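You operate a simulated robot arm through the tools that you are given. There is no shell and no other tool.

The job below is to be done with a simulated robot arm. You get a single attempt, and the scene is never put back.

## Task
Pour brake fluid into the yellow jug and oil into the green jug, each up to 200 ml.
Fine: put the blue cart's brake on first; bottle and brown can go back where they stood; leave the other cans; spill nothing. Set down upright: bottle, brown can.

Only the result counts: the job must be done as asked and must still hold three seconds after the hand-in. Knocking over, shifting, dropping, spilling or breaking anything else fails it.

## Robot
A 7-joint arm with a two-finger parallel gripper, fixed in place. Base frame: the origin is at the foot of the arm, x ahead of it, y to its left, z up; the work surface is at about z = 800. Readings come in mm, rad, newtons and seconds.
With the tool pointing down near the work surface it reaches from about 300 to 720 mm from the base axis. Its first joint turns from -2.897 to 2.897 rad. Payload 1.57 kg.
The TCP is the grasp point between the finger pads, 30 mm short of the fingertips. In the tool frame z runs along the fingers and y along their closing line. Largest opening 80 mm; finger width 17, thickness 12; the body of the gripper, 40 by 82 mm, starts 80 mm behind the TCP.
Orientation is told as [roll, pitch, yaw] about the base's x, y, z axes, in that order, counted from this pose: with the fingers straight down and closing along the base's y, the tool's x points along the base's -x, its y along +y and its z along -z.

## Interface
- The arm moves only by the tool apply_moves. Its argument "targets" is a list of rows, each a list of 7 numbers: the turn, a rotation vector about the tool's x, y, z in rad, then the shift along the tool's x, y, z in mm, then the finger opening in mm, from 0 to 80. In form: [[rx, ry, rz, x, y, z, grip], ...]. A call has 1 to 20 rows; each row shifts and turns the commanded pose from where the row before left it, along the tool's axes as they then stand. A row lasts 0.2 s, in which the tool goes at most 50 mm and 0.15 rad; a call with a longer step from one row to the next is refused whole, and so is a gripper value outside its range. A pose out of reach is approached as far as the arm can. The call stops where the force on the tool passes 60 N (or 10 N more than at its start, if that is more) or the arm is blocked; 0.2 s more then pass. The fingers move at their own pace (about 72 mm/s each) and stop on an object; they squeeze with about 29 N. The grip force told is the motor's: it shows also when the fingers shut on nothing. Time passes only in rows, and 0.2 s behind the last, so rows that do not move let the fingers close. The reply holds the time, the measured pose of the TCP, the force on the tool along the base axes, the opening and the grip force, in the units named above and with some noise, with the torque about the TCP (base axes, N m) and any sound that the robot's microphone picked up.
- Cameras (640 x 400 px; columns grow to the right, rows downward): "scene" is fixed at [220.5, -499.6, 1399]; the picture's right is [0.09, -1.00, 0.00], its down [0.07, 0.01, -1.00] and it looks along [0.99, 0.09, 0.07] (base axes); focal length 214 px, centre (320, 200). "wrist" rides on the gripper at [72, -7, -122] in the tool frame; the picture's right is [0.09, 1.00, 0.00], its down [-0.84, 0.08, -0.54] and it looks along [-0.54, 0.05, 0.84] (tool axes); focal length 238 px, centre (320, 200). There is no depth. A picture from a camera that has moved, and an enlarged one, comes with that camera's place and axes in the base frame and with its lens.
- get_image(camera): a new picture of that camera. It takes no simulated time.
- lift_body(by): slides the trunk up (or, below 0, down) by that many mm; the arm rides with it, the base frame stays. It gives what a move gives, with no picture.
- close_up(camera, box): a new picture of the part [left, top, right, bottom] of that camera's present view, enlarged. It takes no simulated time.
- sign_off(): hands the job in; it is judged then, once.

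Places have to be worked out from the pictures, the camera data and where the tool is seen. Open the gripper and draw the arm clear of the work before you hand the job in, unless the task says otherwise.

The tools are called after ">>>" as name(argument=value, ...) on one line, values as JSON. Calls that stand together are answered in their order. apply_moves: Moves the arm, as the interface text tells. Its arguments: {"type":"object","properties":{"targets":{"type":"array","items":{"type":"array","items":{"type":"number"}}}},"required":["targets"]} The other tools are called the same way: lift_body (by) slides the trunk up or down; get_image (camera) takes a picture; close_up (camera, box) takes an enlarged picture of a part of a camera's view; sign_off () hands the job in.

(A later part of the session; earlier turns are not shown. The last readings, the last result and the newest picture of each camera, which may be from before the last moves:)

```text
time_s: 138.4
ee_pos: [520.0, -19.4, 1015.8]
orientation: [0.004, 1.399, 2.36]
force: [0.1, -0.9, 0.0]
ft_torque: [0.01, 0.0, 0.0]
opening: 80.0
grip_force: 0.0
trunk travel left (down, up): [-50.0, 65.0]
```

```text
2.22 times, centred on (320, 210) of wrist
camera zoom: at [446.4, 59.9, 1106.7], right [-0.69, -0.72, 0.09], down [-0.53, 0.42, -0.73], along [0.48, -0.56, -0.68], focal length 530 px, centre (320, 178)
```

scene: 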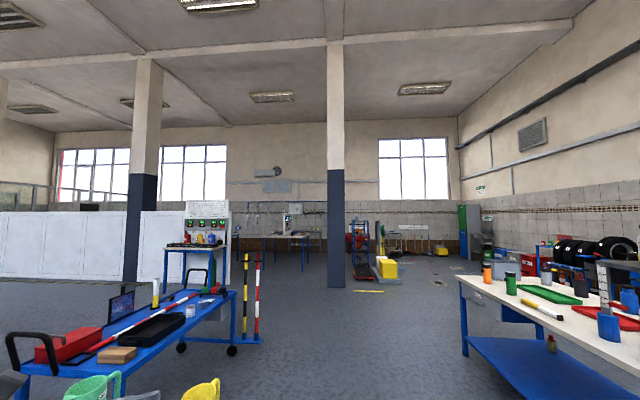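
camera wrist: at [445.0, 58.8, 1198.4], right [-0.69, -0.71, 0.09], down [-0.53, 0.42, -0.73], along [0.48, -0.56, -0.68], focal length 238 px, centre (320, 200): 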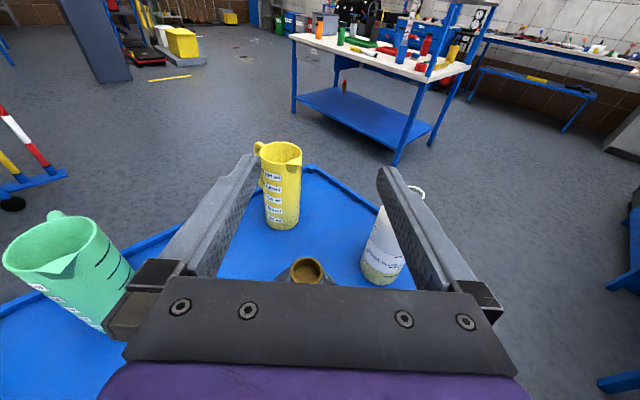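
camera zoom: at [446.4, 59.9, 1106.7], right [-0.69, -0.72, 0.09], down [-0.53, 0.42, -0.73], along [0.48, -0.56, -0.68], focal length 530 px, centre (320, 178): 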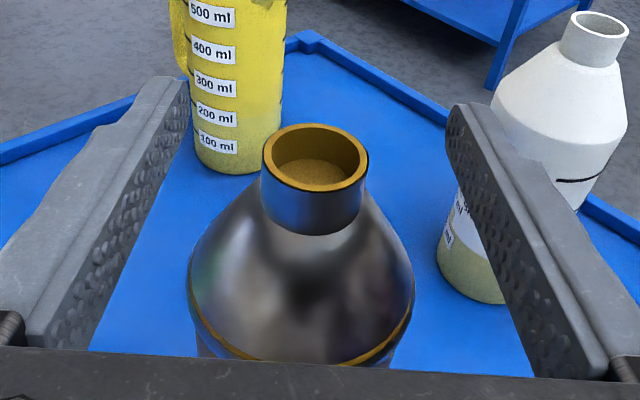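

The can's mouth and body are centred within about 1 mm. I'll descend to z≈960, just above the shoulder ring, and inspect the finger gaps.

>>> apply_moves(targets=[[0, 0, 0, -13.8, -0.1, 2.4, 80], [0, 0, 0, -13.8, -0.1, 2.4, 80], [0, 0, 0, -13.8, 0, 2.4, 80], [0, 0, 0, -13.8, 0, 2.4, 80], [0, 0, 0, 0, 0, 0, 80]])

>>> get_image(camera="wrist")

>>> close_up(camera="wrist", box=[200, 120, 440, 300])

```text
time_s: 139.6
ee_pos: [519.8, -19.1, 959.3]
orientation: [0.002, 1.4, 2.357]
force: [0.6, -0.3, -0.6]
ft_torque: [0.04, 0.01, -0.03]
opening: 79.9
grip_force: 0.0
trunk travel left (down, up): [-50.0, 65.0]
```

```text
taken
camera wrist: at [447.0, 60.8, 1051.3], right [-0.69, -0.71, 0.09], down [-0.53, 0.42, -0.73], along [0.48, -0.56, -0.68], focal length 238 px, centre (320, 200)
```

wrist: 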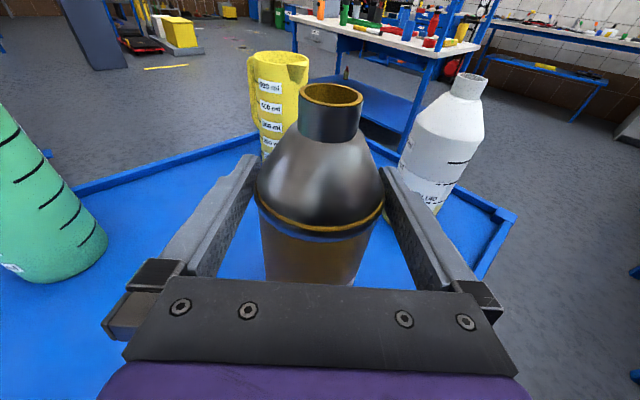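

```text
2.22 times, centred on (320, 210) of wrist
camera zoom: at [447.0, 60.8, 1051.3], right [-0.69, -0.71, 0.09], down [-0.53, 0.42, -0.73], along [0.48, -0.56, -0.68], focal length 530 px, centre (320, 178)
```

zoom: 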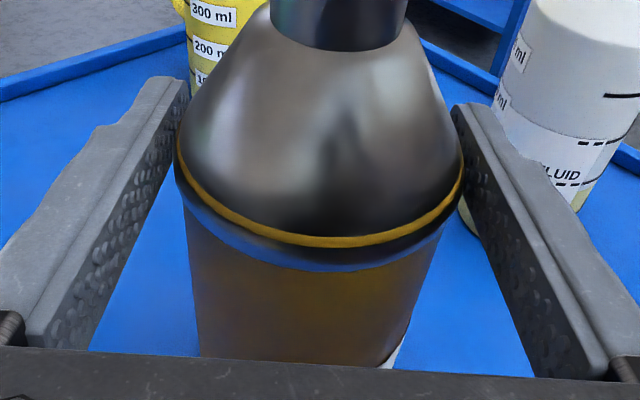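

The shoulder ring looks close to the fingers. I'll zoom further on both sides before going lower.

>>> close_up(camera="wrist", box=[230, 150, 310, 260])

>>> close_up(camera="wrist", box=[340, 150, 420, 260])

```text
3.64 times, centred on (270, 205) of wrist
camera zoom: at [447.0, 60.8, 1051.3], right [-0.69, -0.71, 0.09], down [-0.53, 0.42, -0.73], along [0.48, -0.56, -0.68], focal length 867 px, centre (502, 182)
```

zoom: 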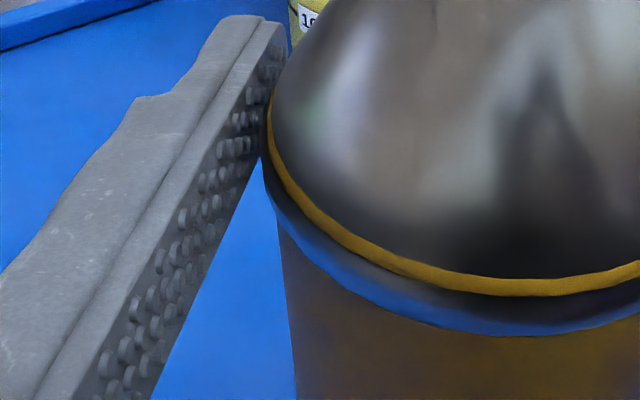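

```text
3.64 times, centred on (380, 205) of wrist
camera zoom: at [447.0, 60.8, 1051.3], right [-0.69, -0.71, 0.09], down [-0.53, 0.42, -0.73], along [0.48, -0.56, -0.68], focal length 867 px, centre (102, 182)
```

zoom: 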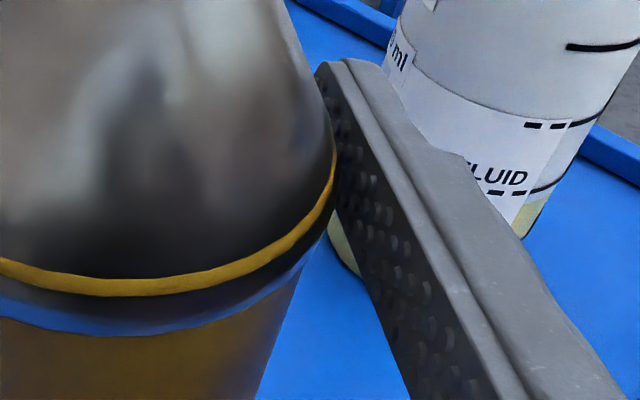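

Re-working the geometry, the shoulder ring is at z≈966 with Ø≈74, already between the fingers with no contact and symmetric gaps. I'll continue down to z≈870.

>>> apply_moves(targets=[[0, 0, 0, -9.86, 0, 1.69, 80], [0, 0, 0, -9.86, 0, 1.69, 80], [0, 0, 0, -9.86, 0, 1.69, 80], [0, 0, 0, -9.86, 0, 1.69, 80], [0, 0, 0, -9.86, 0, 1.69, 80], [0, 0, 0, -9.86, 0, 1.69, 80], [0, 0, 0, -9.86, 0, 1.69, 80], [0, 0, 0, -9.86, 0, 1.69, 80], [0, 0, 0, -9.86, 0, 1.69, 80], [0, 0, 0, 0, 0, 0, 80]])

>>> get_image(camera="wrist")

```text
time_s: 141.8
ee_pos: [519.7, -19.7, 870.2]
orientation: [0.003, 1.396, 2.359]
force: [0.2, -0.4, 0.8]
ft_torque: [0.0, -0.02, -0.01]
opening: 80.1
grip_force: 0.1
trunk travel left (down, up): [-50.0, 65.0]
```

```text
taken
camera wrist: at [447.2, 60.7, 961.3], right [-0.69, -0.71, 0.09], down [-0.53, 0.42, -0.73], along [0.48, -0.56, -0.68], focal length 238 px, centre (320, 200)
```

wrist: 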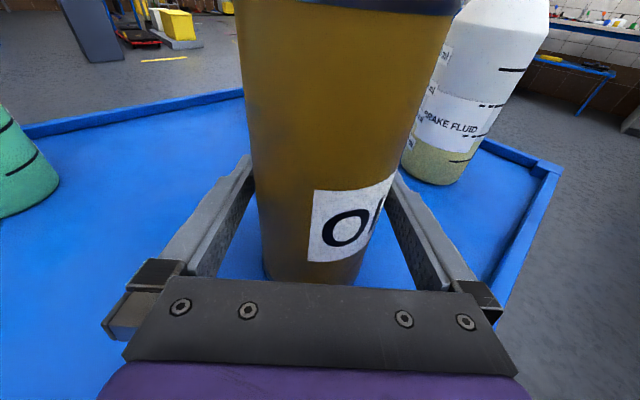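

The can is well between the fingers with no contact. I'll close on it.

>>> apply_moves(targets=[[0, 0, 0, 0, 0, 0, 0], [0, 0, 0, 0, 0, 0, 0], [0, 0, 0, 0, 0, 0, 0], [0, 0, 0, 0, 0, 0, 0]])

>>> get_image(camera="wrist")

```text
time_s: 142.8
ee_pos: [519.5, -19.7, 868.6]
orientation: [0.003, 1.399, 2.357]
force: [1.7, -1.0, -0.2]
ft_torque: [0.11, -0.18, -0.01]
opening: 73.3
grip_force: 28.9
trunk travel left (down, up): [-50.0, 65.0]
```

```text
taken
camera wrist: at [447.2, 60.7, 961.4], right [-0.69, -0.71, 0.09], down [-0.53, 0.42, -0.73], along [0.48, -0.56, -0.68], focal length 238 px, centre (320, 200)
```

wrist: 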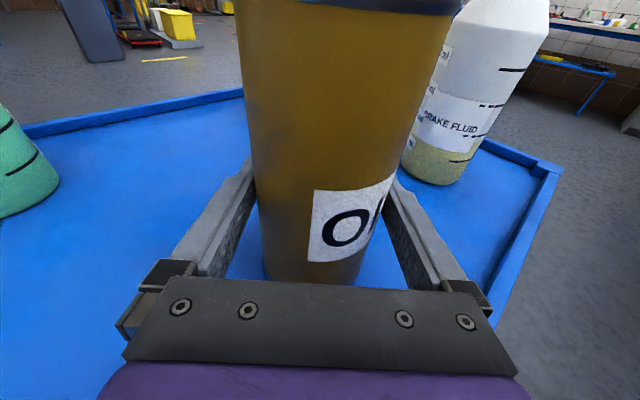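

Gripped at 73.3 mm with no visible shift. I'll lift 12 mm and read the weight.

>>> apply_moves(targets=[[0, 0, 0, 3.9, 0, -0.68, 0], [0, 0, 0, 3.9, 0, -0.68, 0], [0, 0, 0, 3.9, 0, -0.68, 0], [0, 0, 0, 0, 0, 0, 0]])

>>> apply_moves(targets=[[0, 0, 0, 0, 0, 0, 0]])

>>> apply_moves(targets=[[0, 0, 0, 0, 0, 0, 0]])

>>> apply_moves(targets=[[0, 0, 0, 0, 0, 0, 0]])

>>> get_image(camera="wrist")

```text
time_s: 143.8
ee_pos: [518.4, -18.0, 880.2]
orientation: [0.005, 1.395, 2.362]
force: [0.6, 0.5, -5.7]
ft_torque: [0.02, -0.02, -0.05]
opening: 73.0
grip_force: 29.1
trunk travel left (down, up): [-50.0, 65.0]
```

```text
time_s: 144.2
ee_pos: [519.0, -19.1, 881.1]
orientation: [0.005, 1.396, 2.361]
force: [-0.3, -0.3, -4.8]
ft_torque: [-0.01, -0.02, -0.01]
opening: 72.9
grip_force: 29.1
trunk travel left (down, up): [-50.0, 65.0]
```

```text
time_s: 144.6
ee_pos: [519.7, -19.0, 881.3]
orientation: [0.004, 1.396, 2.362]
force: [0.2, -0.3, -4.7]
ft_torque: [-0.01, 0.0, 0.01]
opening: 73.0
grip_force: 29.1
trunk travel left (down, up): [-50.0, 65.0]
```

```text
time_s: 145.0
ee_pos: [519.0, -20.0, 881.4]
orientation: [0.006, 1.396, 2.362]
force: [0.3, 0.2, -5.4]
ft_torque: [-0.01, 0.01, -0.01]
opening: 73.5
grip_force: 28.9
trunk travel left (down, up): [-50.0, 65.0]
```

```text
taken
camera wrist: at [446.9, 60.5, 972.9], right [-0.69, -0.71, 0.09], down [-0.53, 0.42, -0.73], along [0.48, -0.56, -0.68], focal length 238 px, centre (320, 200)
```

wrist: 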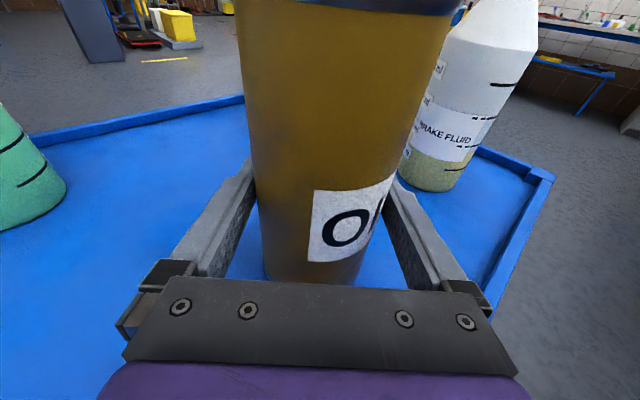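

The can weighs ≈5.15 N and is held steadily. I'll raise it to TCP z≈1003 and carry it to the pouring start at about (629, 28).

>>> apply_moves(targets=[[0, 0, 0, 15, 0, -2.58, 0], [0, 0, 0, 15, 0, -2.58, 0], [0, 0, 0, 15, 0, -2.58, 0], [0, 0, 0, 15, 0, -2.58, 0], [0, 0, 0, 15, 0, -2.58, 0], [0, 0, 0, 15, 0, -2.58, 0], [0, 0, 0, 15, 0, -2.58, 0], [0, 0, 0, 15, 0, -2.58, 0], [0, 0, 0, 1.25, -18.6, 7.25, 0], [0, 0, 0, 1.25, -18.6, 7.25, 0], [0, 0, 0, 1.25, -18.6, 7.25, 0], [0, 0, 0, 1.25, -18.6, 7.25, 0], [0, 0, 0, 1.25, -18.6, 7.25, 0], [0, 0, 0, 1.25, -18.6, 7.25, 0], [0, 0, 0, 0, 0, 0, 0]])

>>> get_image(camera="wrist")

>>> get_image(camera="scene")

```text
time_s: 148.2
ee_pos: [630.3, 30.1, 1001.9]
orientation: [0.009, 1.397, 2.363]
force: [0.1, 0.3, -5.4]
ft_torque: [0.02, 0.03, -0.04]
opening: 73.0
grip_force: 28.9
trunk travel left (down, up): [-50.0, 65.0]
```

```text
taken
camera wrist: at [557.4, 109.7, 1094.2], right [-0.69, -0.71, 0.09], down [-0.54, 0.42, -0.73], along [0.48, -0.56, -0.68], focal length 238 px, centre (320, 200)
```

wrist: 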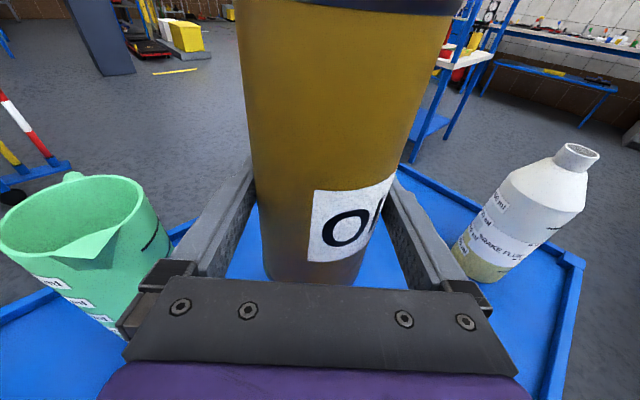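

```text
taken
```

scene: 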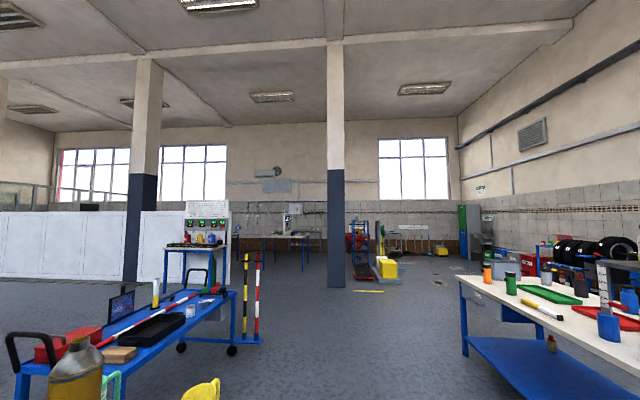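

The can is beside the green jug, lip distance right. I'll tilt slowly as before, first to about 0.5 rad.

>>> apply_moves(targets=[[-0.0025, 0, -0.0148, 0, 0, 0, 0], [-0.0034, 0, -0.0197, 0, 0, 0, 0], [-0.0051, 0, -0.0296, 0, 0, 0, 0], [-0.0051, 0, -0.0296, 0, 0, 0, 0], [-0.0051, 0, -0.0296, 0, 0, 0, 0], [-0.0051, 0, -0.0296, 0, 0, 0, 0], [-0.0051, 0, -0.0296, 0, 0, 0, 0], [-0.0051, 0, -0.0296, 0, 0, 0, 0], [-0.0051, 0, -0.0296, 0, 0, 0, 0], [-0.0051, 0, -0.0296, 0, 0, 0, 0], [-0.0051, 0, -0.0296, 0, 0, 0, 0], [-0.0051, 0, -0.0296, 0, 0, 0, 0], [-0.0051, 0, -0.0296, 0, 0, 0, 0], [-0.0051, 0, -0.0296, 0, 0, 0, 0], [-0.0051, 0, -0.0296, 0, 0, 0, 0], [-0.0051, 0, -0.0296, 0, 0, 0, 0], [-0.0051, 0, -0.0296, 0, 0, 0, 0], [-0.0051, 0, -0.0296, 0, 0, 0, 0]])

>>> get_image(camera="wrist")

>>> close_up(camera="scene", box=[20, 310, 180, 400])

```text
time_s: 152.0
ee_pos: [629.6, 28.8, 1001.9]
orientation: [1.276, 1.026, -2.695]
force: [-0.1, -0.8, -5.4]
ft_torque: [-0.01, 0.04, 0.01]
opening: 72.9
grip_force: 29.0
trunk travel left (down, up): [-50.0, 65.0]
```

```text
taken
camera wrist: at [588.4, 140.4, 1078.7], right [-0.57, -0.59, 0.57], down [-0.78, 0.17, -0.6], along [0.25, -0.79, -0.56], focal length 238 px, centre (320, 200)
```

wrist: 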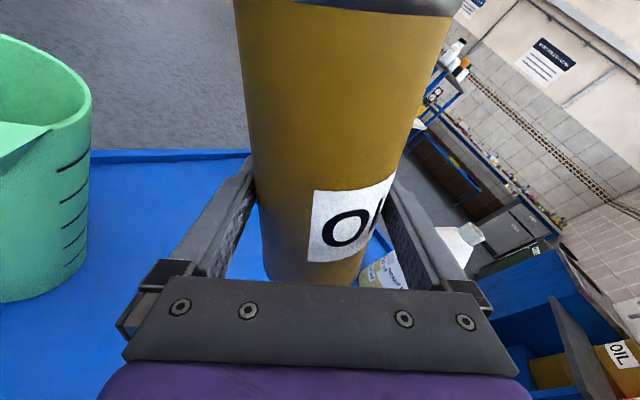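

```text
4.00 times, centred on (100, 355) of scene
camera zoom: at [220.5, -499.6, 1399.0], right [0.09, -1.0, 0.0], down [0.07, 0.01, -1.0], along [0.99, 0.09, 0.07], focal length 858 px, centre (1200, -420)
```

zoom: 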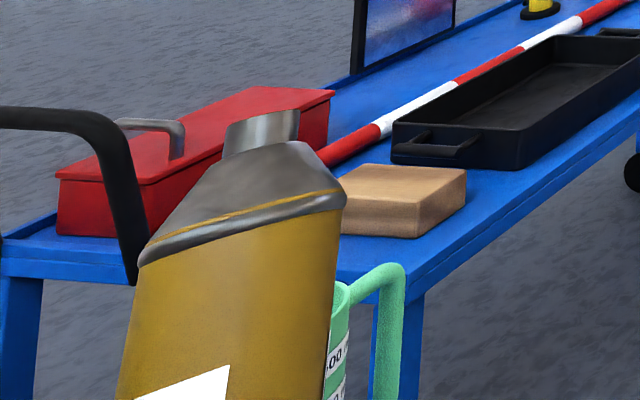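

At 29° tilt the green jug's scale lines are visible at the left of the wrist view, which will let me read its level between pours. I'll continue to about 58°.

>>> apply_moves(targets=[[-0.0034, 0, -0.0197, 0, 0, 0, 0], [-0.0051, 0, -0.0296, 0, 0, 0, 0], [-0.0051, 0, -0.0296, 0, 0, 0, 0], [-0.0051, 0, -0.0296, 0, 0, 0, 0], [-0.0051, 0, -0.0296, 0, 0, 0, 0], [-0.0051, 0, -0.0296, 0, 0, 0, 0], [-0.0051, 0, -0.0296, 0, 0, 0, 0], [-0.0051, 0, -0.0296, 0, 0, 0, 0], [-0.0051, 0, -0.0296, 0, 0, 0, 0], [-0.0051, 0, -0.0296, 0, 0, 0, 0], [-0.0051, 0, -0.0296, 0, 0, 0, 0], [-0.0051, 0, -0.0296, 0, 0, 0, 0], [-0.0051, 0, -0.0296, 0, 0, 0, 0], [-0.0051, 0, -0.0296, 0, 0, 0, 0], [-0.0051, 0, -0.0296, 0, 0, 0, 0], [-0.0051, 0, -0.0296, 0, 0, 0, 0], [-0.0051, 0, -0.0296, 0, 0, 0, 0]])

>>> get_image(camera="wrist")

>>> close_up(camera="scene", box=[20, 310, 180, 400])

```text
time_s: 155.6
ee_pos: [629.4, 29.1, 1001.5]
orientation: [1.461, 0.542, -2.559]
force: [-0.5, 0.1, -5.5]
ft_torque: [-0.04, 0.07, 0.0]
opening: 73.2
grip_force: 28.7
trunk travel left (down, up): [-50.0, 65.0]
```

```text
taken
camera wrist: at [610.0, 162.1, 1044.9], right [-0.3, -0.33, 0.9], down [-0.95, 0.01, -0.32], along [0.1, -0.94, -0.31], focal length 238 px, centre (320, 200)
```

wrist: 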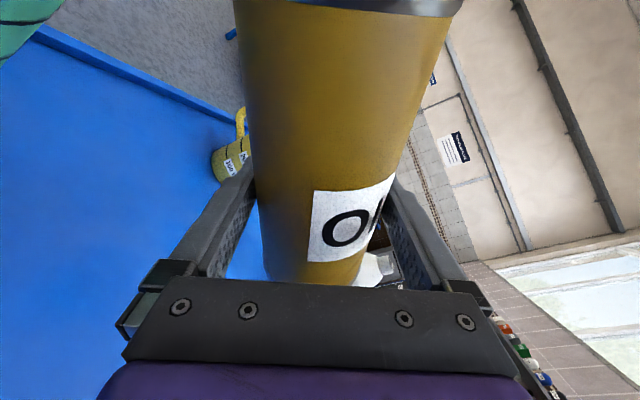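

```text
4.00 times, centred on (100, 355) of scene
camera zoom: at [220.5, -499.6, 1399.0], right [0.09, -1.0, 0.0], down [0.07, 0.01, -1.0], along [0.99, 0.09, 0.07], focal length 858 px, centre (1200, -420)
```

zoom: 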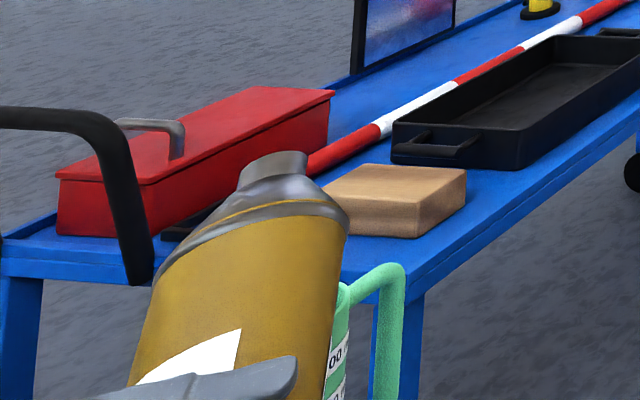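

Stable at 59°, weight unchanged. I'll continue to about 69° and take several weight readings.

>>> apply_moves(targets=[[-0.0034, 0, -0.0197, 0, 0, 0, 0], [-0.0051, 0, -0.0296, 0, 0, 0, 0], [-0.0051, 0, -0.0296, 0, 0, 0, 0], [-0.0051, 0, -0.0296, 0, 0, 0, 0], [-0.0051, 0, -0.0296, 0, 0, 0, 0], [-0.0051, 0, -0.0296, 0, 0, 0, 0], [-0.0034, 0, -0.0197, 0, 0, 0, 0], [0, 0, 0, 0, 0, 0, 0]])

>>> apply_moves(targets=[[0, 0, 0, 0, 0, 0, 0]])

>>> apply_moves(targets=[[0, 0, 0, 0, 0, 0, 0]])

>>> get_image(camera="wrist")

>>> close_up(camera="scene", box=[20, 310, 180, 400])

```text
time_s: 157.4
ee_pos: [630.2, 29.1, 1002.6]
orientation: [1.504, 0.355, -2.539]
force: [-0.5, -0.5, -4.9]
ft_torque: [-0.09, 0.04, 0.02]
opening: 73.5
grip_force: 29.0
trunk travel left (down, up): [-50.0, 65.0]
```

```text
time_s: 157.8
ee_pos: [628.8, 28.7, 1000.6]
orientation: [1.503, 0.354, -2.54]
force: [-0.3, -0.1, -5.6]
ft_torque: [-0.11, 0.09, 0.0]
opening: 73.3
grip_force: 28.7
trunk travel left (down, up): [-50.0, 65.0]
```

```text
time_s: 158.2
ee_pos: [629.0, 28.9, 1001.7]
orientation: [1.501, 0.355, -2.538]
force: [0.1, 0.0, -5.8]
ft_torque: [-0.09, 0.1, -0.01]
opening: 73.4
grip_force: 28.5
trunk travel left (down, up): [-50.0, 65.0]
```

```text
taken
camera wrist: at [614.3, 166.8, 1028.5], right [-0.17, -0.2, 0.96], down [-0.98, -0.03, -0.18], along [0.06, -0.98, -0.19], focal length 238 px, centre (320, 200)
```

wrist: 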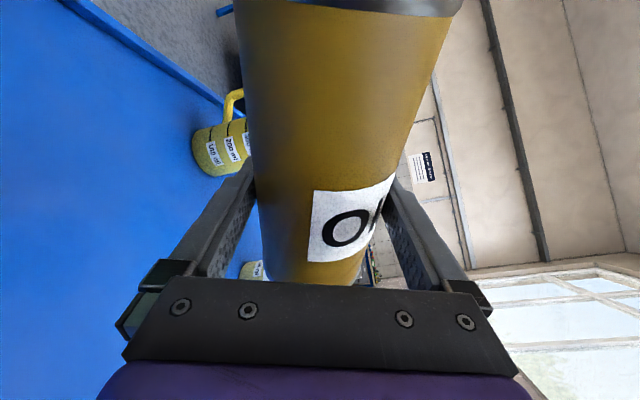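

```text
4.00 times, centred on (100, 355) of scene
camera zoom: at [220.5, -499.6, 1399.0], right [0.09, -1.0, 0.0], down [0.07, 0.01, -1.0], along [0.99, 0.09, 0.07], focal length 858 px, centre (1200, -420)
```

zoom: 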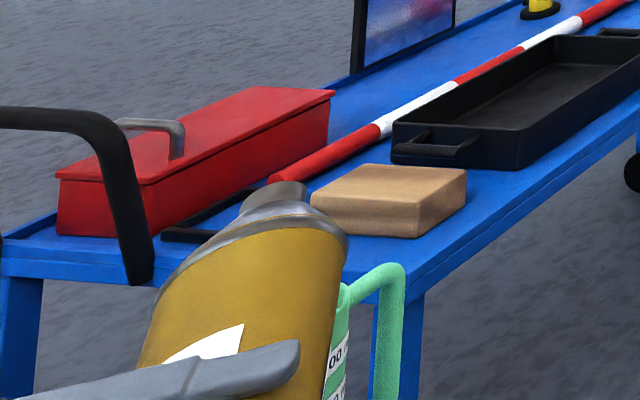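

Average ≈5.4 N, no flow yet at 70°. I'll step to about 73° and read the weight again.

>>> apply_moves(targets=[[-0.0034, 0, -0.0197, 0, 0, 0, 0], [-0.0034, 0, -0.0197, 0, 0, 0, 0], [-0.0034, 0, -0.0197, 0, 0, 0, 0], [0, 0, 0, 0, 0, 0, 0], [0, 0, 0, 0, 0, 0, 0]])

>>> apply_moves(targets=[[0, 0, 0, 0, 0, 0, 0]])

>>> apply_moves(targets=[[0, 0, 0, 0, 0, 0, 0]])

>>> close_up(camera="scene", box=[20, 310, 180, 400])

```text
time_s: 159.4
ee_pos: [630.0, 28.8, 1002.2]
orientation: [1.514, 0.294, -2.533]
force: [-0.1, -0.6, -5.5]
ft_torque: [-0.05, 0.08, 0.01]
opening: 73.0
grip_force: 28.9
trunk travel left (down, up): [-50.0, 65.0]
```

```text
time_s: 159.8
ee_pos: [629.4, 29.7, 1001.9]
orientation: [1.514, 0.294, -2.534]
force: [-1.0, 0.4, -4.7]
ft_torque: [-0.12, 0.09, 0.0]
opening: 73.3
grip_force: 28.7
trunk travel left (down, up): [-50.0, 65.0]
```

```text
time_s: 160.2
ee_pos: [629.5, 28.8, 1000.8]
orientation: [1.514, 0.294, -2.534]
force: [-0.5, 1.1, -5.0]
ft_torque: [-0.09, 0.07, 0.03]
opening: 73.4
grip_force: 28.8
trunk travel left (down, up): [-50.0, 65.0]
```

```text
4.00 times, centred on (100, 355) of scene
camera zoom: at [220.5, -499.6, 1399.0], right [0.09, -1.0, 0.0], down [0.07, 0.01, -1.0], along [0.99, 0.09, 0.07], focal length 858 px, centre (1200, -420)
```

zoom: 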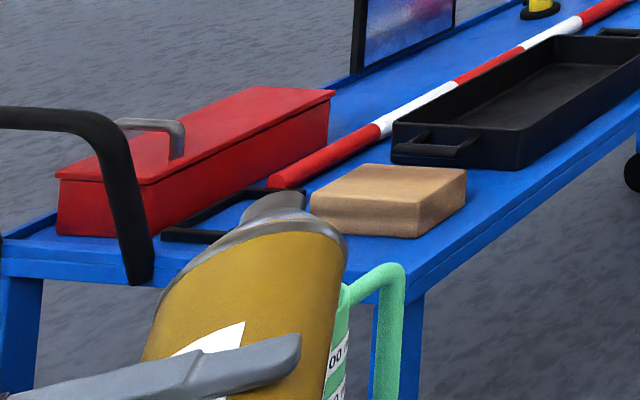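

Average ≈5.1 N, possibly just starting. One more small step to about 75.5°, then I'll tilt back to view the jug.

>>> apply_moves(targets=[[-0.0034, 0, -0.0197, 0, 0, 0, 0], [-0.0034, 0, -0.0197, 0, 0, 0, 0], [0, 0, 0, 0, 0, 0, 0], [0, 0, 0, 0, 0, 0, 0], [0, 0, 0, 0, 0, 0, 0]])

>>> apply_moves(targets=[[0, 0, 0, 0, 0, 0, 0]])

>>> apply_moves(targets=[[0.0051, 0, 0.0296, 0, 0, 0, 0], [0.0068, 0, 0.0394, 0, 0, 0, 0], [0.0068, 0, 0.0394, 0, 0, 0, 0], [0.0068, 0, 0.0394, 0, 0, 0, 0], [0.0068, 0, 0.0394, 0, 0, 0, 0], [0.0068, 0, 0.0394, 0, 0, 0, 0], [0.0068, 0, 0.0394, 0, 0, 0, 0], [0.0068, 0, 0.0394, 0, 0, 0, 0], [0.0068, 0, 0.0394, 0, 0, 0, 0], [0.0068, 0, 0.0394, 0, 0, 0, 0], [0.0068, 0, 0.0394, 0, 0, 0, 0], [0.0068, 0, 0.0394, 0, 0, 0, 0], [0.0068, 0, 0.0394, 0, 0, 0, 0], [0.0068, 0, 0.0394, 0, 0, 0, 0], [0.0068, 0, 0.0394, 0, 0, 0, 0], [0.0068, 0, 0.0394, 0, 0, 0, 0], [0.0068, 0, 0.0394, 0, 0, 0, 0], [0.0068, 0, 0.0394, 0, 0, 0, 0], [0.0068, 0, 0.0394, 0, 0, 0, 0]])

>>> get_image(camera="wrist")

>>> close_up(camera="wrist", box=[0, 20, 150, 310])

```text
time_s: 161.4
ee_pos: [629.2, 28.8, 1002.7]
orientation: [1.52, 0.257, -2.533]
force: [0.3, -0.2, -5.2]
ft_torque: [-0.06, 0.08, 0.01]
opening: 73.1
grip_force: 28.7
trunk travel left (down, up): [-50.0, 65.0]
```

```text
time_s: 161.8
ee_pos: [629.4, 29.4, 1000.5]
orientation: [1.521, 0.256, -2.533]
force: [-0.2, -0.3, -5.0]
ft_torque: [-0.07, 0.09, 0.02]
opening: 73.2
grip_force: 29.0
trunk travel left (down, up): [-50.0, 65.0]
```

```text
time_s: 165.8
ee_pos: [629.6, 29.6, 1003.2]
orientation: [1.295, 0.988, -2.677]
force: [-0.7, -0.6, -4.9]
ft_torque: [-0.04, 0.02, -0.01]
opening: 73.5
grip_force: 29.3
trunk travel left (down, up): [-50.0, 65.0]
```

```text
taken
camera wrist: at [590.7, 142.7, 1077.1], right [-0.55, -0.58, 0.6], down [-0.8, 0.16, -0.58], along [0.24, -0.8, -0.55], focal length 238 px, centre (320, 200)
```

wrist: 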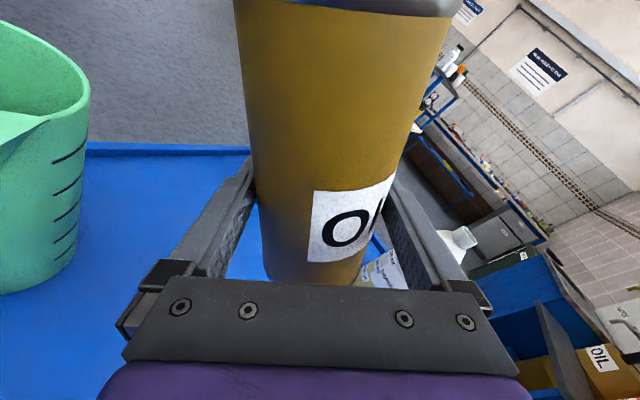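

```text
1.38 times, centred on (75, 165) of wrist
camera zoom: at [590.7, 142.7, 1077.1], right [-0.55, -0.58, 0.6], down [-0.8, 0.16, -0.58], along [0.24, -0.8, -0.55], focal length 329 px, centre (658, 248)
```

zoom: 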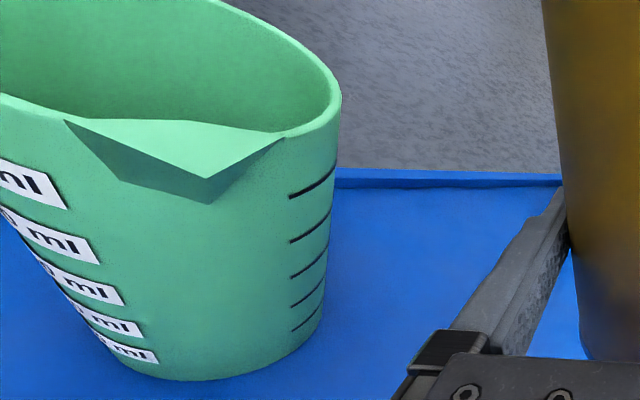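

This view shows all of the green jug's marks. I'll zoom in for any trace of oil at the bottom.

>>> close_up(camera="wrist", box=[0, 180, 100, 300])

```text
3.33 times, centred on (50, 240) of wrist
camera zoom: at [590.7, 142.7, 1077.1], right [-0.55, -0.58, 0.6], down [-0.8, 0.16, -0.58], along [0.24, -0.8, -0.55], focal length 794 px, centre (1220, 67)
```

zoom: 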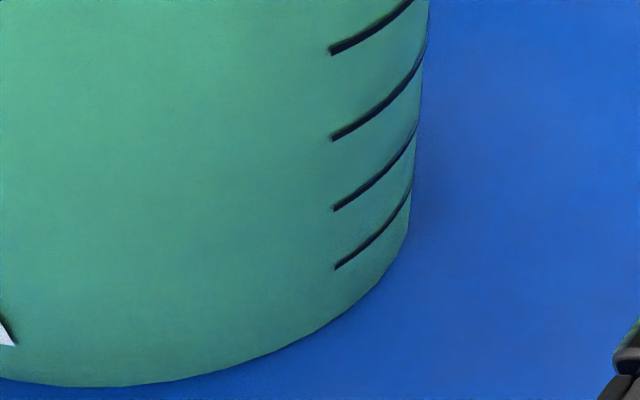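

The jug is still empty, so pouring starts beyond 75.5°. I'll tilt to about 78° and read.

>>> apply_moves(targets=[[-0.0034, 0, -0.0197, 0, 0, 0, 0], [-0.0068, 0, -0.0394, 0, 0, 0, 0], [-0.0068, 0, -0.0394, 0, 0, 0, 0], [-0.0068, 0, -0.0394, 0, 0, 0, 0], [-0.0068, 0, -0.0394, 0, 0, 0, 0], [-0.0068, 0, -0.0394, 0, 0, 0, 0], [-0.0068, 0, -0.0394, 0, 0, 0, 0], [-0.0068, 0, -0.0394, 0, 0, 0, 0], [-0.0068, 0, -0.0394, 0, 0, 0, 0], [-0.0068, 0, -0.0394, 0, 0, 0, 0], [-0.0068, 0, -0.0394, 0, 0, 0, 0], [-0.0068, 0, -0.0394, 0, 0, 0, 0], [-0.0068, 0, -0.0394, 0, 0, 0, 0], [-0.0068, 0, -0.0394, 0, 0, 0, 0], [-0.0068, 0, -0.0394, 0, 0, 0, 0], [-0.0068, 0, -0.0394, 0, 0, 0, 0], [-0.0068, 0, -0.0394, 0, 0, 0, 0], [-0.0068, 0, -0.0394, 0, 0, 0, 0], [-0.0068, 0, -0.0394, 0, 0, 0, 0], [-0.0068, 0, -0.0394, 0, 0, 0, 0]])

>>> apply_moves(targets=[[0, 0, 0, 0, 0, 0, 0], [0, 0, 0, 0, 0, 0, 0], [0, 0, 0, 0, 0, 0, 0]])

>>> apply_moves(targets=[[0, 0, 0, 0, 0, 0, 0]])

>>> apply_moves(targets=[[0, 0, 0, 0, 0, 0, 0]])

>>> get_image(camera="wrist")

```text
time_s: 170.0
ee_pos: [629.2, 29.0, 1002.5]
orientation: [1.526, 0.227, -2.531]
force: [-0.2, 0.6, -5.5]
ft_torque: [-0.08, 0.1, 0.0]
opening: 73.1
grip_force: 29.2
trunk travel left (down, up): [-50.0, 65.0]
```

```text
time_s: 170.8
ee_pos: [628.2, 29.5, 1001.3]
orientation: [1.525, 0.226, -2.531]
force: [-0.1, -0.1, -5.2]
ft_torque: [-0.1, 0.08, 0.03]
opening: 73.2
grip_force: 28.9
trunk travel left (down, up): [-50.0, 65.0]
```

```text
time_s: 171.2
ee_pos: [629.2, 29.3, 1001.7]
orientation: [1.526, 0.225, -2.531]
force: [0.4, 0.5, -4.5]
ft_torque: [-0.11, 0.09, -0.06]
opening: 73.4
grip_force: 29.1
trunk travel left (down, up): [-50.0, 65.0]
```

```text
time_s: 171.6
ee_pos: [629.4, 28.6, 1001.8]
orientation: [1.525, 0.228, -2.531]
force: [0.1, -1.5, -5.0]
ft_torque: [-0.1, 0.11, -0.01]
opening: 73.2
grip_force: 29.2
trunk travel left (down, up): [-50.0, 65.0]
```

```text
taken
camera wrist: at [616.0, 168.8, 1016.8], right [-0.08, -0.11, 0.99], down [-1.0, -0.04, -0.09], along [0.05, -0.99, -0.11], focal length 238 px, centre (320, 200)
```

wrist: 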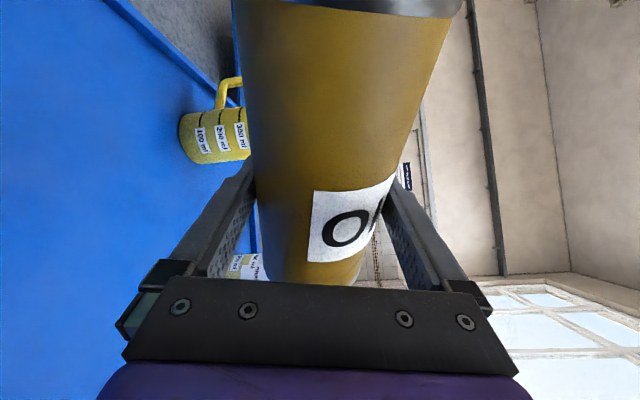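

No clear flow at 77° (≈5.05 N). I'll step to about 79.5° and take readings.

>>> apply_moves(targets=[[-0.0037, 0, -0.0217, 0, 0, 0, 0], [-0.0037, 0, -0.0217, 0, 0, 0, 0], [0, 0, 0, 0, 0, 0, 0], [0, 0, 0, 0, 0, 0, 0], [0, 0, 0, 0, 0, 0, 0]])

>>> apply_moves(targets=[[0, 0, 0, 0, 0, 0, 0]])

>>> apply_moves(targets=[[0, 0, 0, 0, 0, 0, 0]])

>>> apply_moves(targets=[[0, 0, 0, 0, 0, 0, 0]])

>>> close_up(camera="scene", box=[40, 340, 140, 400])

```text
time_s: 172.8
ee_pos: [630.1, 29.4, 1003.9]
orientation: [1.534, 0.184, -2.53]
force: [0.2, -0.8, -4.3]
ft_torque: [-0.1, 0.1, 0.02]
opening: 73.0
grip_force: 29.2
trunk travel left (down, up): [-50.0, 65.0]
```

```text
time_s: 173.2
ee_pos: [630.4, 28.9, 1001.9]
orientation: [1.535, 0.182, -2.53]
force: [-0.1, -0.6, -5.2]
ft_torque: [-0.05, 0.08, 0.01]
opening: 73.1
grip_force: 29.5
trunk travel left (down, up): [-50.0, 65.0]
```

```text
time_s: 173.6
ee_pos: [627.9, 29.6, 1002.1]
orientation: [1.535, 0.183, -2.529]
force: [-0.7, -0.2, -5.1]
ft_torque: [-0.11, 0.12, 0.0]
opening: 73.2
grip_force: 29.1
trunk travel left (down, up): [-50.0, 65.0]
```

```text
time_s: 174.0
ee_pos: [629.3, 29.9, 1003.3]
orientation: [1.535, 0.183, -2.529]
force: [0.8, -0.1, -4.4]
ft_torque: [-0.05, 0.08, -0.01]
opening: 73.3
grip_force: 29.9
trunk travel left (down, up): [-50.0, 65.0]
```

```text
6.40 times, centred on (90, 370) of scene
camera zoom: at [220.5, -499.6, 1399.0], right [0.09, -1.0, 0.0], down [0.07, 0.01, -1.0], along [0.99, 0.09, 0.07], focal length 1373 px, centre (1792, -888)
```

zoom: 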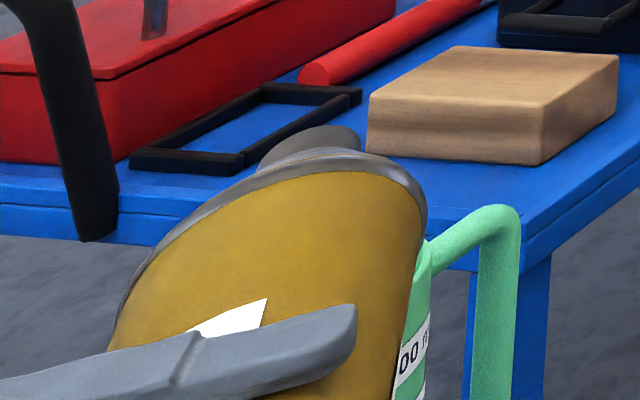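

Average has dropped to ≈4.75 N, so flow may have begun. I'll tilt back to view the jug level.

>>> apply_moves(targets=[[0.0051, 0, 0.0296, 0, 0, 0, 0], [0.0068, 0, 0.0394, 0, 0, 0, 0], [0.0068, 0, 0.0394, 0, 0, 0, 0], [0.0068, 0, 0.0394, 0, 0, 0, 0], [0.0068, 0, 0.0394, 0, 0, 0, 0], [0.0068, 0, 0.0394, 0, 0, 0, 0], [0.0068, 0, 0.0394, 0, 0, 0, 0], [0.0068, 0, 0.0394, 0, 0, 0, 0], [0.0068, 0, 0.0394, 0, 0, 0, 0], [0.0068, 0, 0.0394, 0, 0, 0, 0], [0.0068, 0, 0.0394, 0, 0, 0, 0], [0.0068, 0, 0.0394, 0, 0, 0, 0], [0.0068, 0, 0.0394, 0, 0, 0, 0], [0.0068, 0, 0.0394, 0, 0, 0, 0], [0.0068, 0, 0.0394, 0, 0, 0, 0], [0.0068, 0, 0.0394, 0, 0, 0, 0], [0.0068, 0, 0.0394, 0, 0, 0, 0], [0.0068, 0, 0.0394, 0, 0, 0, 0], [0.0068, 0, 0.0394, 0, 0, 0, 0], [0.0068, 0, 0.0394, 0, 0, 0, 0]])

>>> close_up(camera="wrist", box=[0, 20, 150, 310])

>>> close_up(camera="wrist", box=[0, 180, 100, 300])

```text
time_s: 178.2
ee_pos: [628.4, 28.8, 1001.6]
orientation: [1.316, 0.954, -2.66]
force: [-0.2, -0.1, -4.7]
ft_torque: [-0.04, 0.04, -0.01]
opening: 73.1
grip_force: 29.0
trunk travel left (down, up): [-50.0, 65.0]
```

```text
1.38 times, centred on (75, 165) of wrist
camera zoom: at [592.6, 144.0, 1075.1], right [-0.53, -0.56, 0.63], down [-0.82, 0.14, -0.56], along [0.23, -0.81, -0.54], focal length 329 px, centre (658, 248)
```

zoom: 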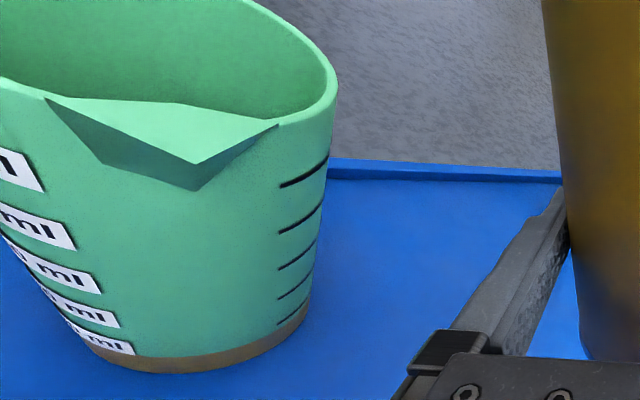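

```text
3.33 times, centred on (50, 240) of wrist
camera zoom: at [592.6, 144.0, 1075.1], right [-0.53, -0.56, 0.63], down [-0.82, 0.14, -0.56], along [0.23, -0.81, -0.54], focal length 794 px, centre (1220, 67)
```

zoom: 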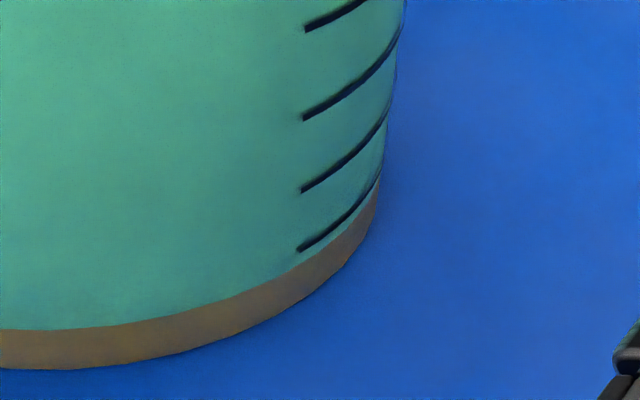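

The oil band is clearly visible in the jug: ≈60 ml so far, with a clean cart. I'll tilt back up to 79.5°, then on to about 81.5°, hold, and check again.

>>> apply_moves(targets=[[-0.0034, 0, -0.0197, 0, 0, 0, 0], [-0.0068, 0, -0.0394, 0, 0, 0, 0], [-0.0068, 0, -0.0394, 0, 0, 0, 0], [-0.0068, 0, -0.0394, 0, 0, 0, 0], [-0.0068, 0, -0.0394, 0, 0, 0, 0], [-0.0068, 0, -0.0394, 0, 0, 0, 0], [-0.0068, 0, -0.0394, 0, 0, 0, 0], [-0.0068, 0, -0.0394, 0, 0, 0, 0], [-0.0068, 0, -0.0394, 0, 0, 0, 0], [-0.0068, 0, -0.0394, 0, 0, 0, 0], [-0.0068, 0, -0.0394, 0, 0, 0, 0], [-0.0068, 0, -0.0394, 0, 0, 0, 0], [-0.0068, 0, -0.0394, 0, 0, 0, 0], [-0.0068, 0, -0.0394, 0, 0, 0, 0], [-0.0068, 0, -0.0394, 0, 0, 0, 0], [-0.0068, 0, -0.0394, 0, 0, 0, 0], [-0.0068, 0, -0.0394, 0, 0, 0, 0], [-0.0068, 0, -0.0394, 0, 0, 0, 0], [-0.0068, 0, -0.0394, 0, 0, 0, 0], [-0.0068, 0, -0.0394, 0, 0, 0, 0]])

>>> apply_moves(targets=[[-0.0034, 0, -0.0197, 0, 0, 0, 0], [-0.0025, 0, -0.0148, 0, 0, 0, 0], [0, 0, 0, 0, 0, 0, 0], [0, 0, 0, 0, 0, 0, 0], [0, 0, 0, 0, 0, 0, 0]])

>>> apply_moves(targets=[[0.0051, 0, 0.0296, 0, 0, 0, 0], [0.0068, 0, 0.0394, 0, 0, 0, 0], [0.0068, 0, 0.0394, 0, 0, 0, 0], [0.0068, 0, 0.0394, 0, 0, 0, 0], [0.0068, 0, 0.0394, 0, 0, 0, 0], [0.0068, 0, 0.0394, 0, 0, 0, 0], [0.0068, 0, 0.0394, 0, 0, 0, 0], [0.0068, 0, 0.0394, 0, 0, 0, 0], [0.0068, 0, 0.0394, 0, 0, 0, 0], [0.0068, 0, 0.0394, 0, 0, 0, 0], [0.0068, 0, 0.0394, 0, 0, 0, 0], [0.0068, 0, 0.0394, 0, 0, 0, 0], [0.0068, 0, 0.0394, 0, 0, 0, 0], [0.0068, 0, 0.0394, 0, 0, 0, 0], [0.0068, 0, 0.0394, 0, 0, 0, 0], [0.0068, 0, 0.0394, 0, 0, 0, 0], [0.0068, 0, 0.0394, 0, 0, 0, 0], [0.0068, 0, 0.0394, 0, 0, 0, 0], [0.0068, 0, 0.0394, 0, 0, 0, 0], [0.0068, 0, 0.0394, 0, 0, 0, 0]])

>>> close_up(camera="wrist", box=[0, 20, 150, 310])

>>> close_up(camera="wrist", box=[0, 180, 100, 300])

```text
time_s: 182.4
ee_pos: [629.9, 29.2, 1002.6]
orientation: [1.532, 0.194, -2.529]
force: [-0.3, 0.0, -3.6]
ft_torque: [-0.07, 0.08, -0.04]
opening: 73.3
grip_force: 28.9
trunk travel left (down, up): [-50.0, 65.0]
```

```text
time_s: 183.6
ee_pos: [629.4, 29.6, 1003.4]
orientation: [1.536, 0.16, -2.53]
force: [-0.2, 0.2, -3.9]
ft_torque: [-0.07, 0.08, -0.04]
opening: 73.1
grip_force: 29.1
trunk travel left (down, up): [-50.0, 65.0]
```

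```text
time_s: 187.8
ee_pos: [629.8, 29.7, 1001.4]
orientation: [1.328, 0.932, -2.649]
force: [1.0, 0.3, -3.9]
ft_torque: [-0.05, 0.02, -0.02]
opening: 73.1
grip_force: 29.0
trunk travel left (down, up): [-50.0, 65.0]
```

```text
1.38 times, centred on (75, 165) of wrist
camera zoom: at [593.6, 145.6, 1073.1], right [-0.52, -0.55, 0.65], down [-0.82, 0.13, -0.55], along [0.22, -0.82, -0.53], focal length 329 px, centre (658, 248)
```

zoom: 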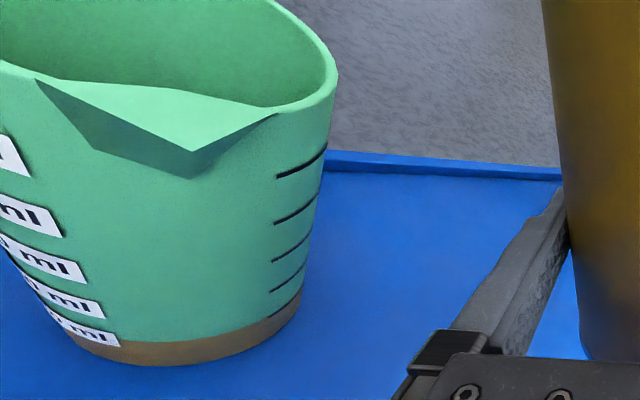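

```text
3.33 times, centred on (50, 240) of wrist
camera zoom: at [593.6, 145.6, 1073.1], right [-0.52, -0.55, 0.65], down [-0.82, 0.13, -0.55], along [0.22, -0.82, -0.53], focal length 794 px, centre (1220, 67)
```

zoom: 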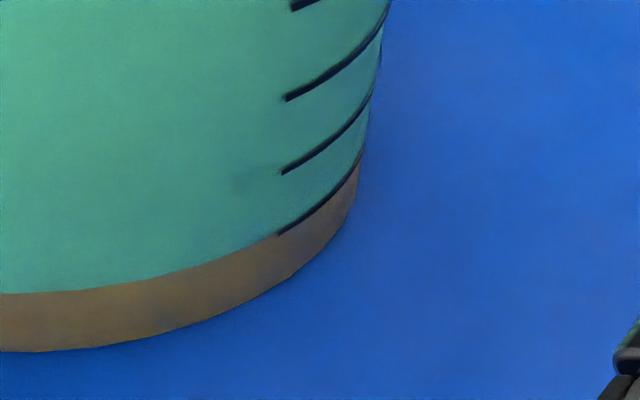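

The oil is now right at the 100 ml line. I'll repeat, going about 2° further (≈82.8°) and holding 1 s, expecting ~150 ml.

>>> apply_moves(targets=[[-0.0034, 0, -0.0197, 0, 0, 0, 0], [-0.0068, 0, -0.0394, 0, 0, 0, 0], [-0.0068, 0, -0.0394, 0, 0, 0, 0], [-0.0068, 0, -0.0394, 0, 0, 0, 0], [-0.0068, 0, -0.0394, 0, 0, 0, 0], [-0.0068, 0, -0.0394, 0, 0, 0, 0], [-0.0068, 0, -0.0394, 0, 0, 0, 0], [-0.0068, 0, -0.0394, 0, 0, 0, 0], [-0.0068, 0, -0.0394, 0, 0, 0, 0], [-0.0068, 0, -0.0394, 0, 0, 0, 0], [-0.0068, 0, -0.0394, 0, 0, 0, 0], [-0.0068, 0, -0.0394, 0, 0, 0, 0], [-0.0068, 0, -0.0394, 0, 0, 0, 0], [-0.0068, 0, -0.0394, 0, 0, 0, 0], [-0.0068, 0, -0.0394, 0, 0, 0, 0], [-0.0068, 0, -0.0394, 0, 0, 0, 0], [-0.0068, 0, -0.0394, 0, 0, 0, 0], [-0.0068, 0, -0.0394, 0, 0, 0, 0], [-0.0068, 0, -0.0394, 0, 0, 0, 0], [-0.0068, 0, -0.0394, 0, 0, 0, 0]])

>>> apply_moves(targets=[[-0.0025, 0, -0.0148, 0, 0, 0, 0], [-0.0025, 0, -0.0148, 0, 0, 0, 0], [0, 0, 0, 0, 0, 0, 0], [0, 0, 0, 0, 0, 0, 0], [0, 0, 0, 0, 0, 0, 0]])

>>> apply_moves(targets=[[0.0051, 0, 0.0296, 0, 0, 0, 0], [0.0068, 0, 0.0394, 0, 0, 0, 0], [0.0068, 0, 0.0394, 0, 0, 0, 0], [0.0068, 0, 0.0394, 0, 0, 0, 0], [0.0068, 0, 0.0394, 0, 0, 0, 0], [0.0068, 0, 0.0394, 0, 0, 0, 0], [0.0068, 0, 0.0394, 0, 0, 0, 0], [0.0068, 0, 0.0394, 0, 0, 0, 0], [0.0068, 0, 0.0394, 0, 0, 0, 0], [0.0068, 0, 0.0394, 0, 0, 0, 0], [0.0068, 0, 0.0394, 0, 0, 0, 0], [0.0068, 0, 0.0394, 0, 0, 0, 0], [0.0068, 0, 0.0394, 0, 0, 0, 0], [0.0068, 0, 0.0394, 0, 0, 0, 0], [0.0068, 0, 0.0394, 0, 0, 0, 0], [0.0068, 0, 0.0394, 0, 0, 0, 0], [0.0068, 0, 0.0394, 0, 0, 0, 0], [0.0068, 0, 0.0394, 0, 0, 0, 0], [0.0068, 0, 0.0394, 0, 0, 0, 0], [0.0068, 0, 0.0394, 0, 0, 0, 0]])

>>> close_up(camera="wrist", box=[0, 20, 150, 310])

>>> close_up(camera="wrist", box=[0, 180, 100, 300])

```text
time_s: 192.0
ee_pos: [629.0, 29.0, 1002.1]
orientation: [1.535, 0.167, -2.529]
force: [-0.6, 0.0, -5.0]
ft_torque: [-0.07, 0.07, -0.01]
opening: 73.1
grip_force: 29.1
trunk travel left (down, up): [-50.0, 65.0]
```

```text
time_s: 193.2
ee_pos: [629.1, 28.5, 1001.8]
orientation: [1.54, 0.14, -2.527]
force: [0.2, 0.1, -4.2]
ft_torque: [-0.05, 0.08, 0.0]
opening: 73.0
grip_force: 28.8
trunk travel left (down, up): [-50.0, 65.0]
```

```text
time_s: 197.4
ee_pos: [629.3, 29.1, 1001.2]
orientation: [1.337, 0.913, -2.641]
force: [0.6, -0.2, -4.3]
ft_torque: [-0.02, 0.07, 0.0]
opening: 73.2
grip_force: 29.5
trunk travel left (down, up): [-50.0, 65.0]
```

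```text
1.38 times, centred on (75, 165) of wrist
camera zoom: at [594.6, 146.6, 1071.9], right [-0.51, -0.54, 0.67], down [-0.83, 0.13, -0.54], along [0.21, -0.83, -0.52], focal length 329 px, centre (658, 248)
```

zoom: 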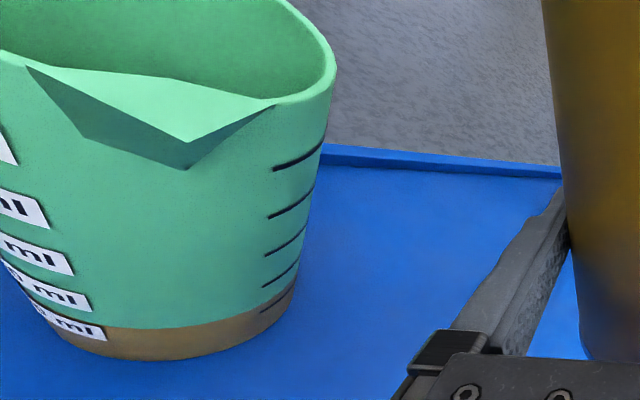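

```text
3.33 times, centred on (50, 240) of wrist
camera zoom: at [594.6, 146.6, 1071.9], right [-0.51, -0.54, 0.67], down [-0.83, 0.13, -0.54], along [0.21, -0.83, -0.52], focal length 794 px, centre (1220, 67)
```

zoom: 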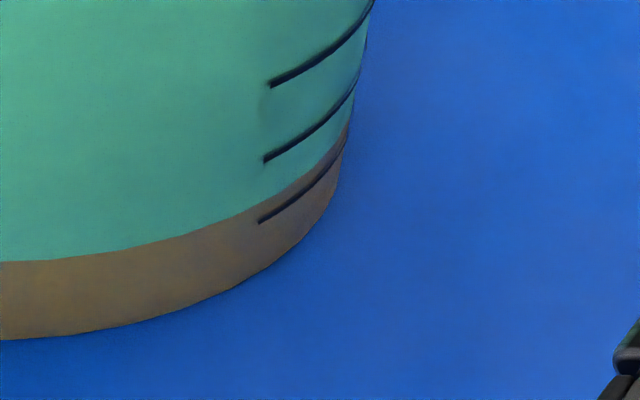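

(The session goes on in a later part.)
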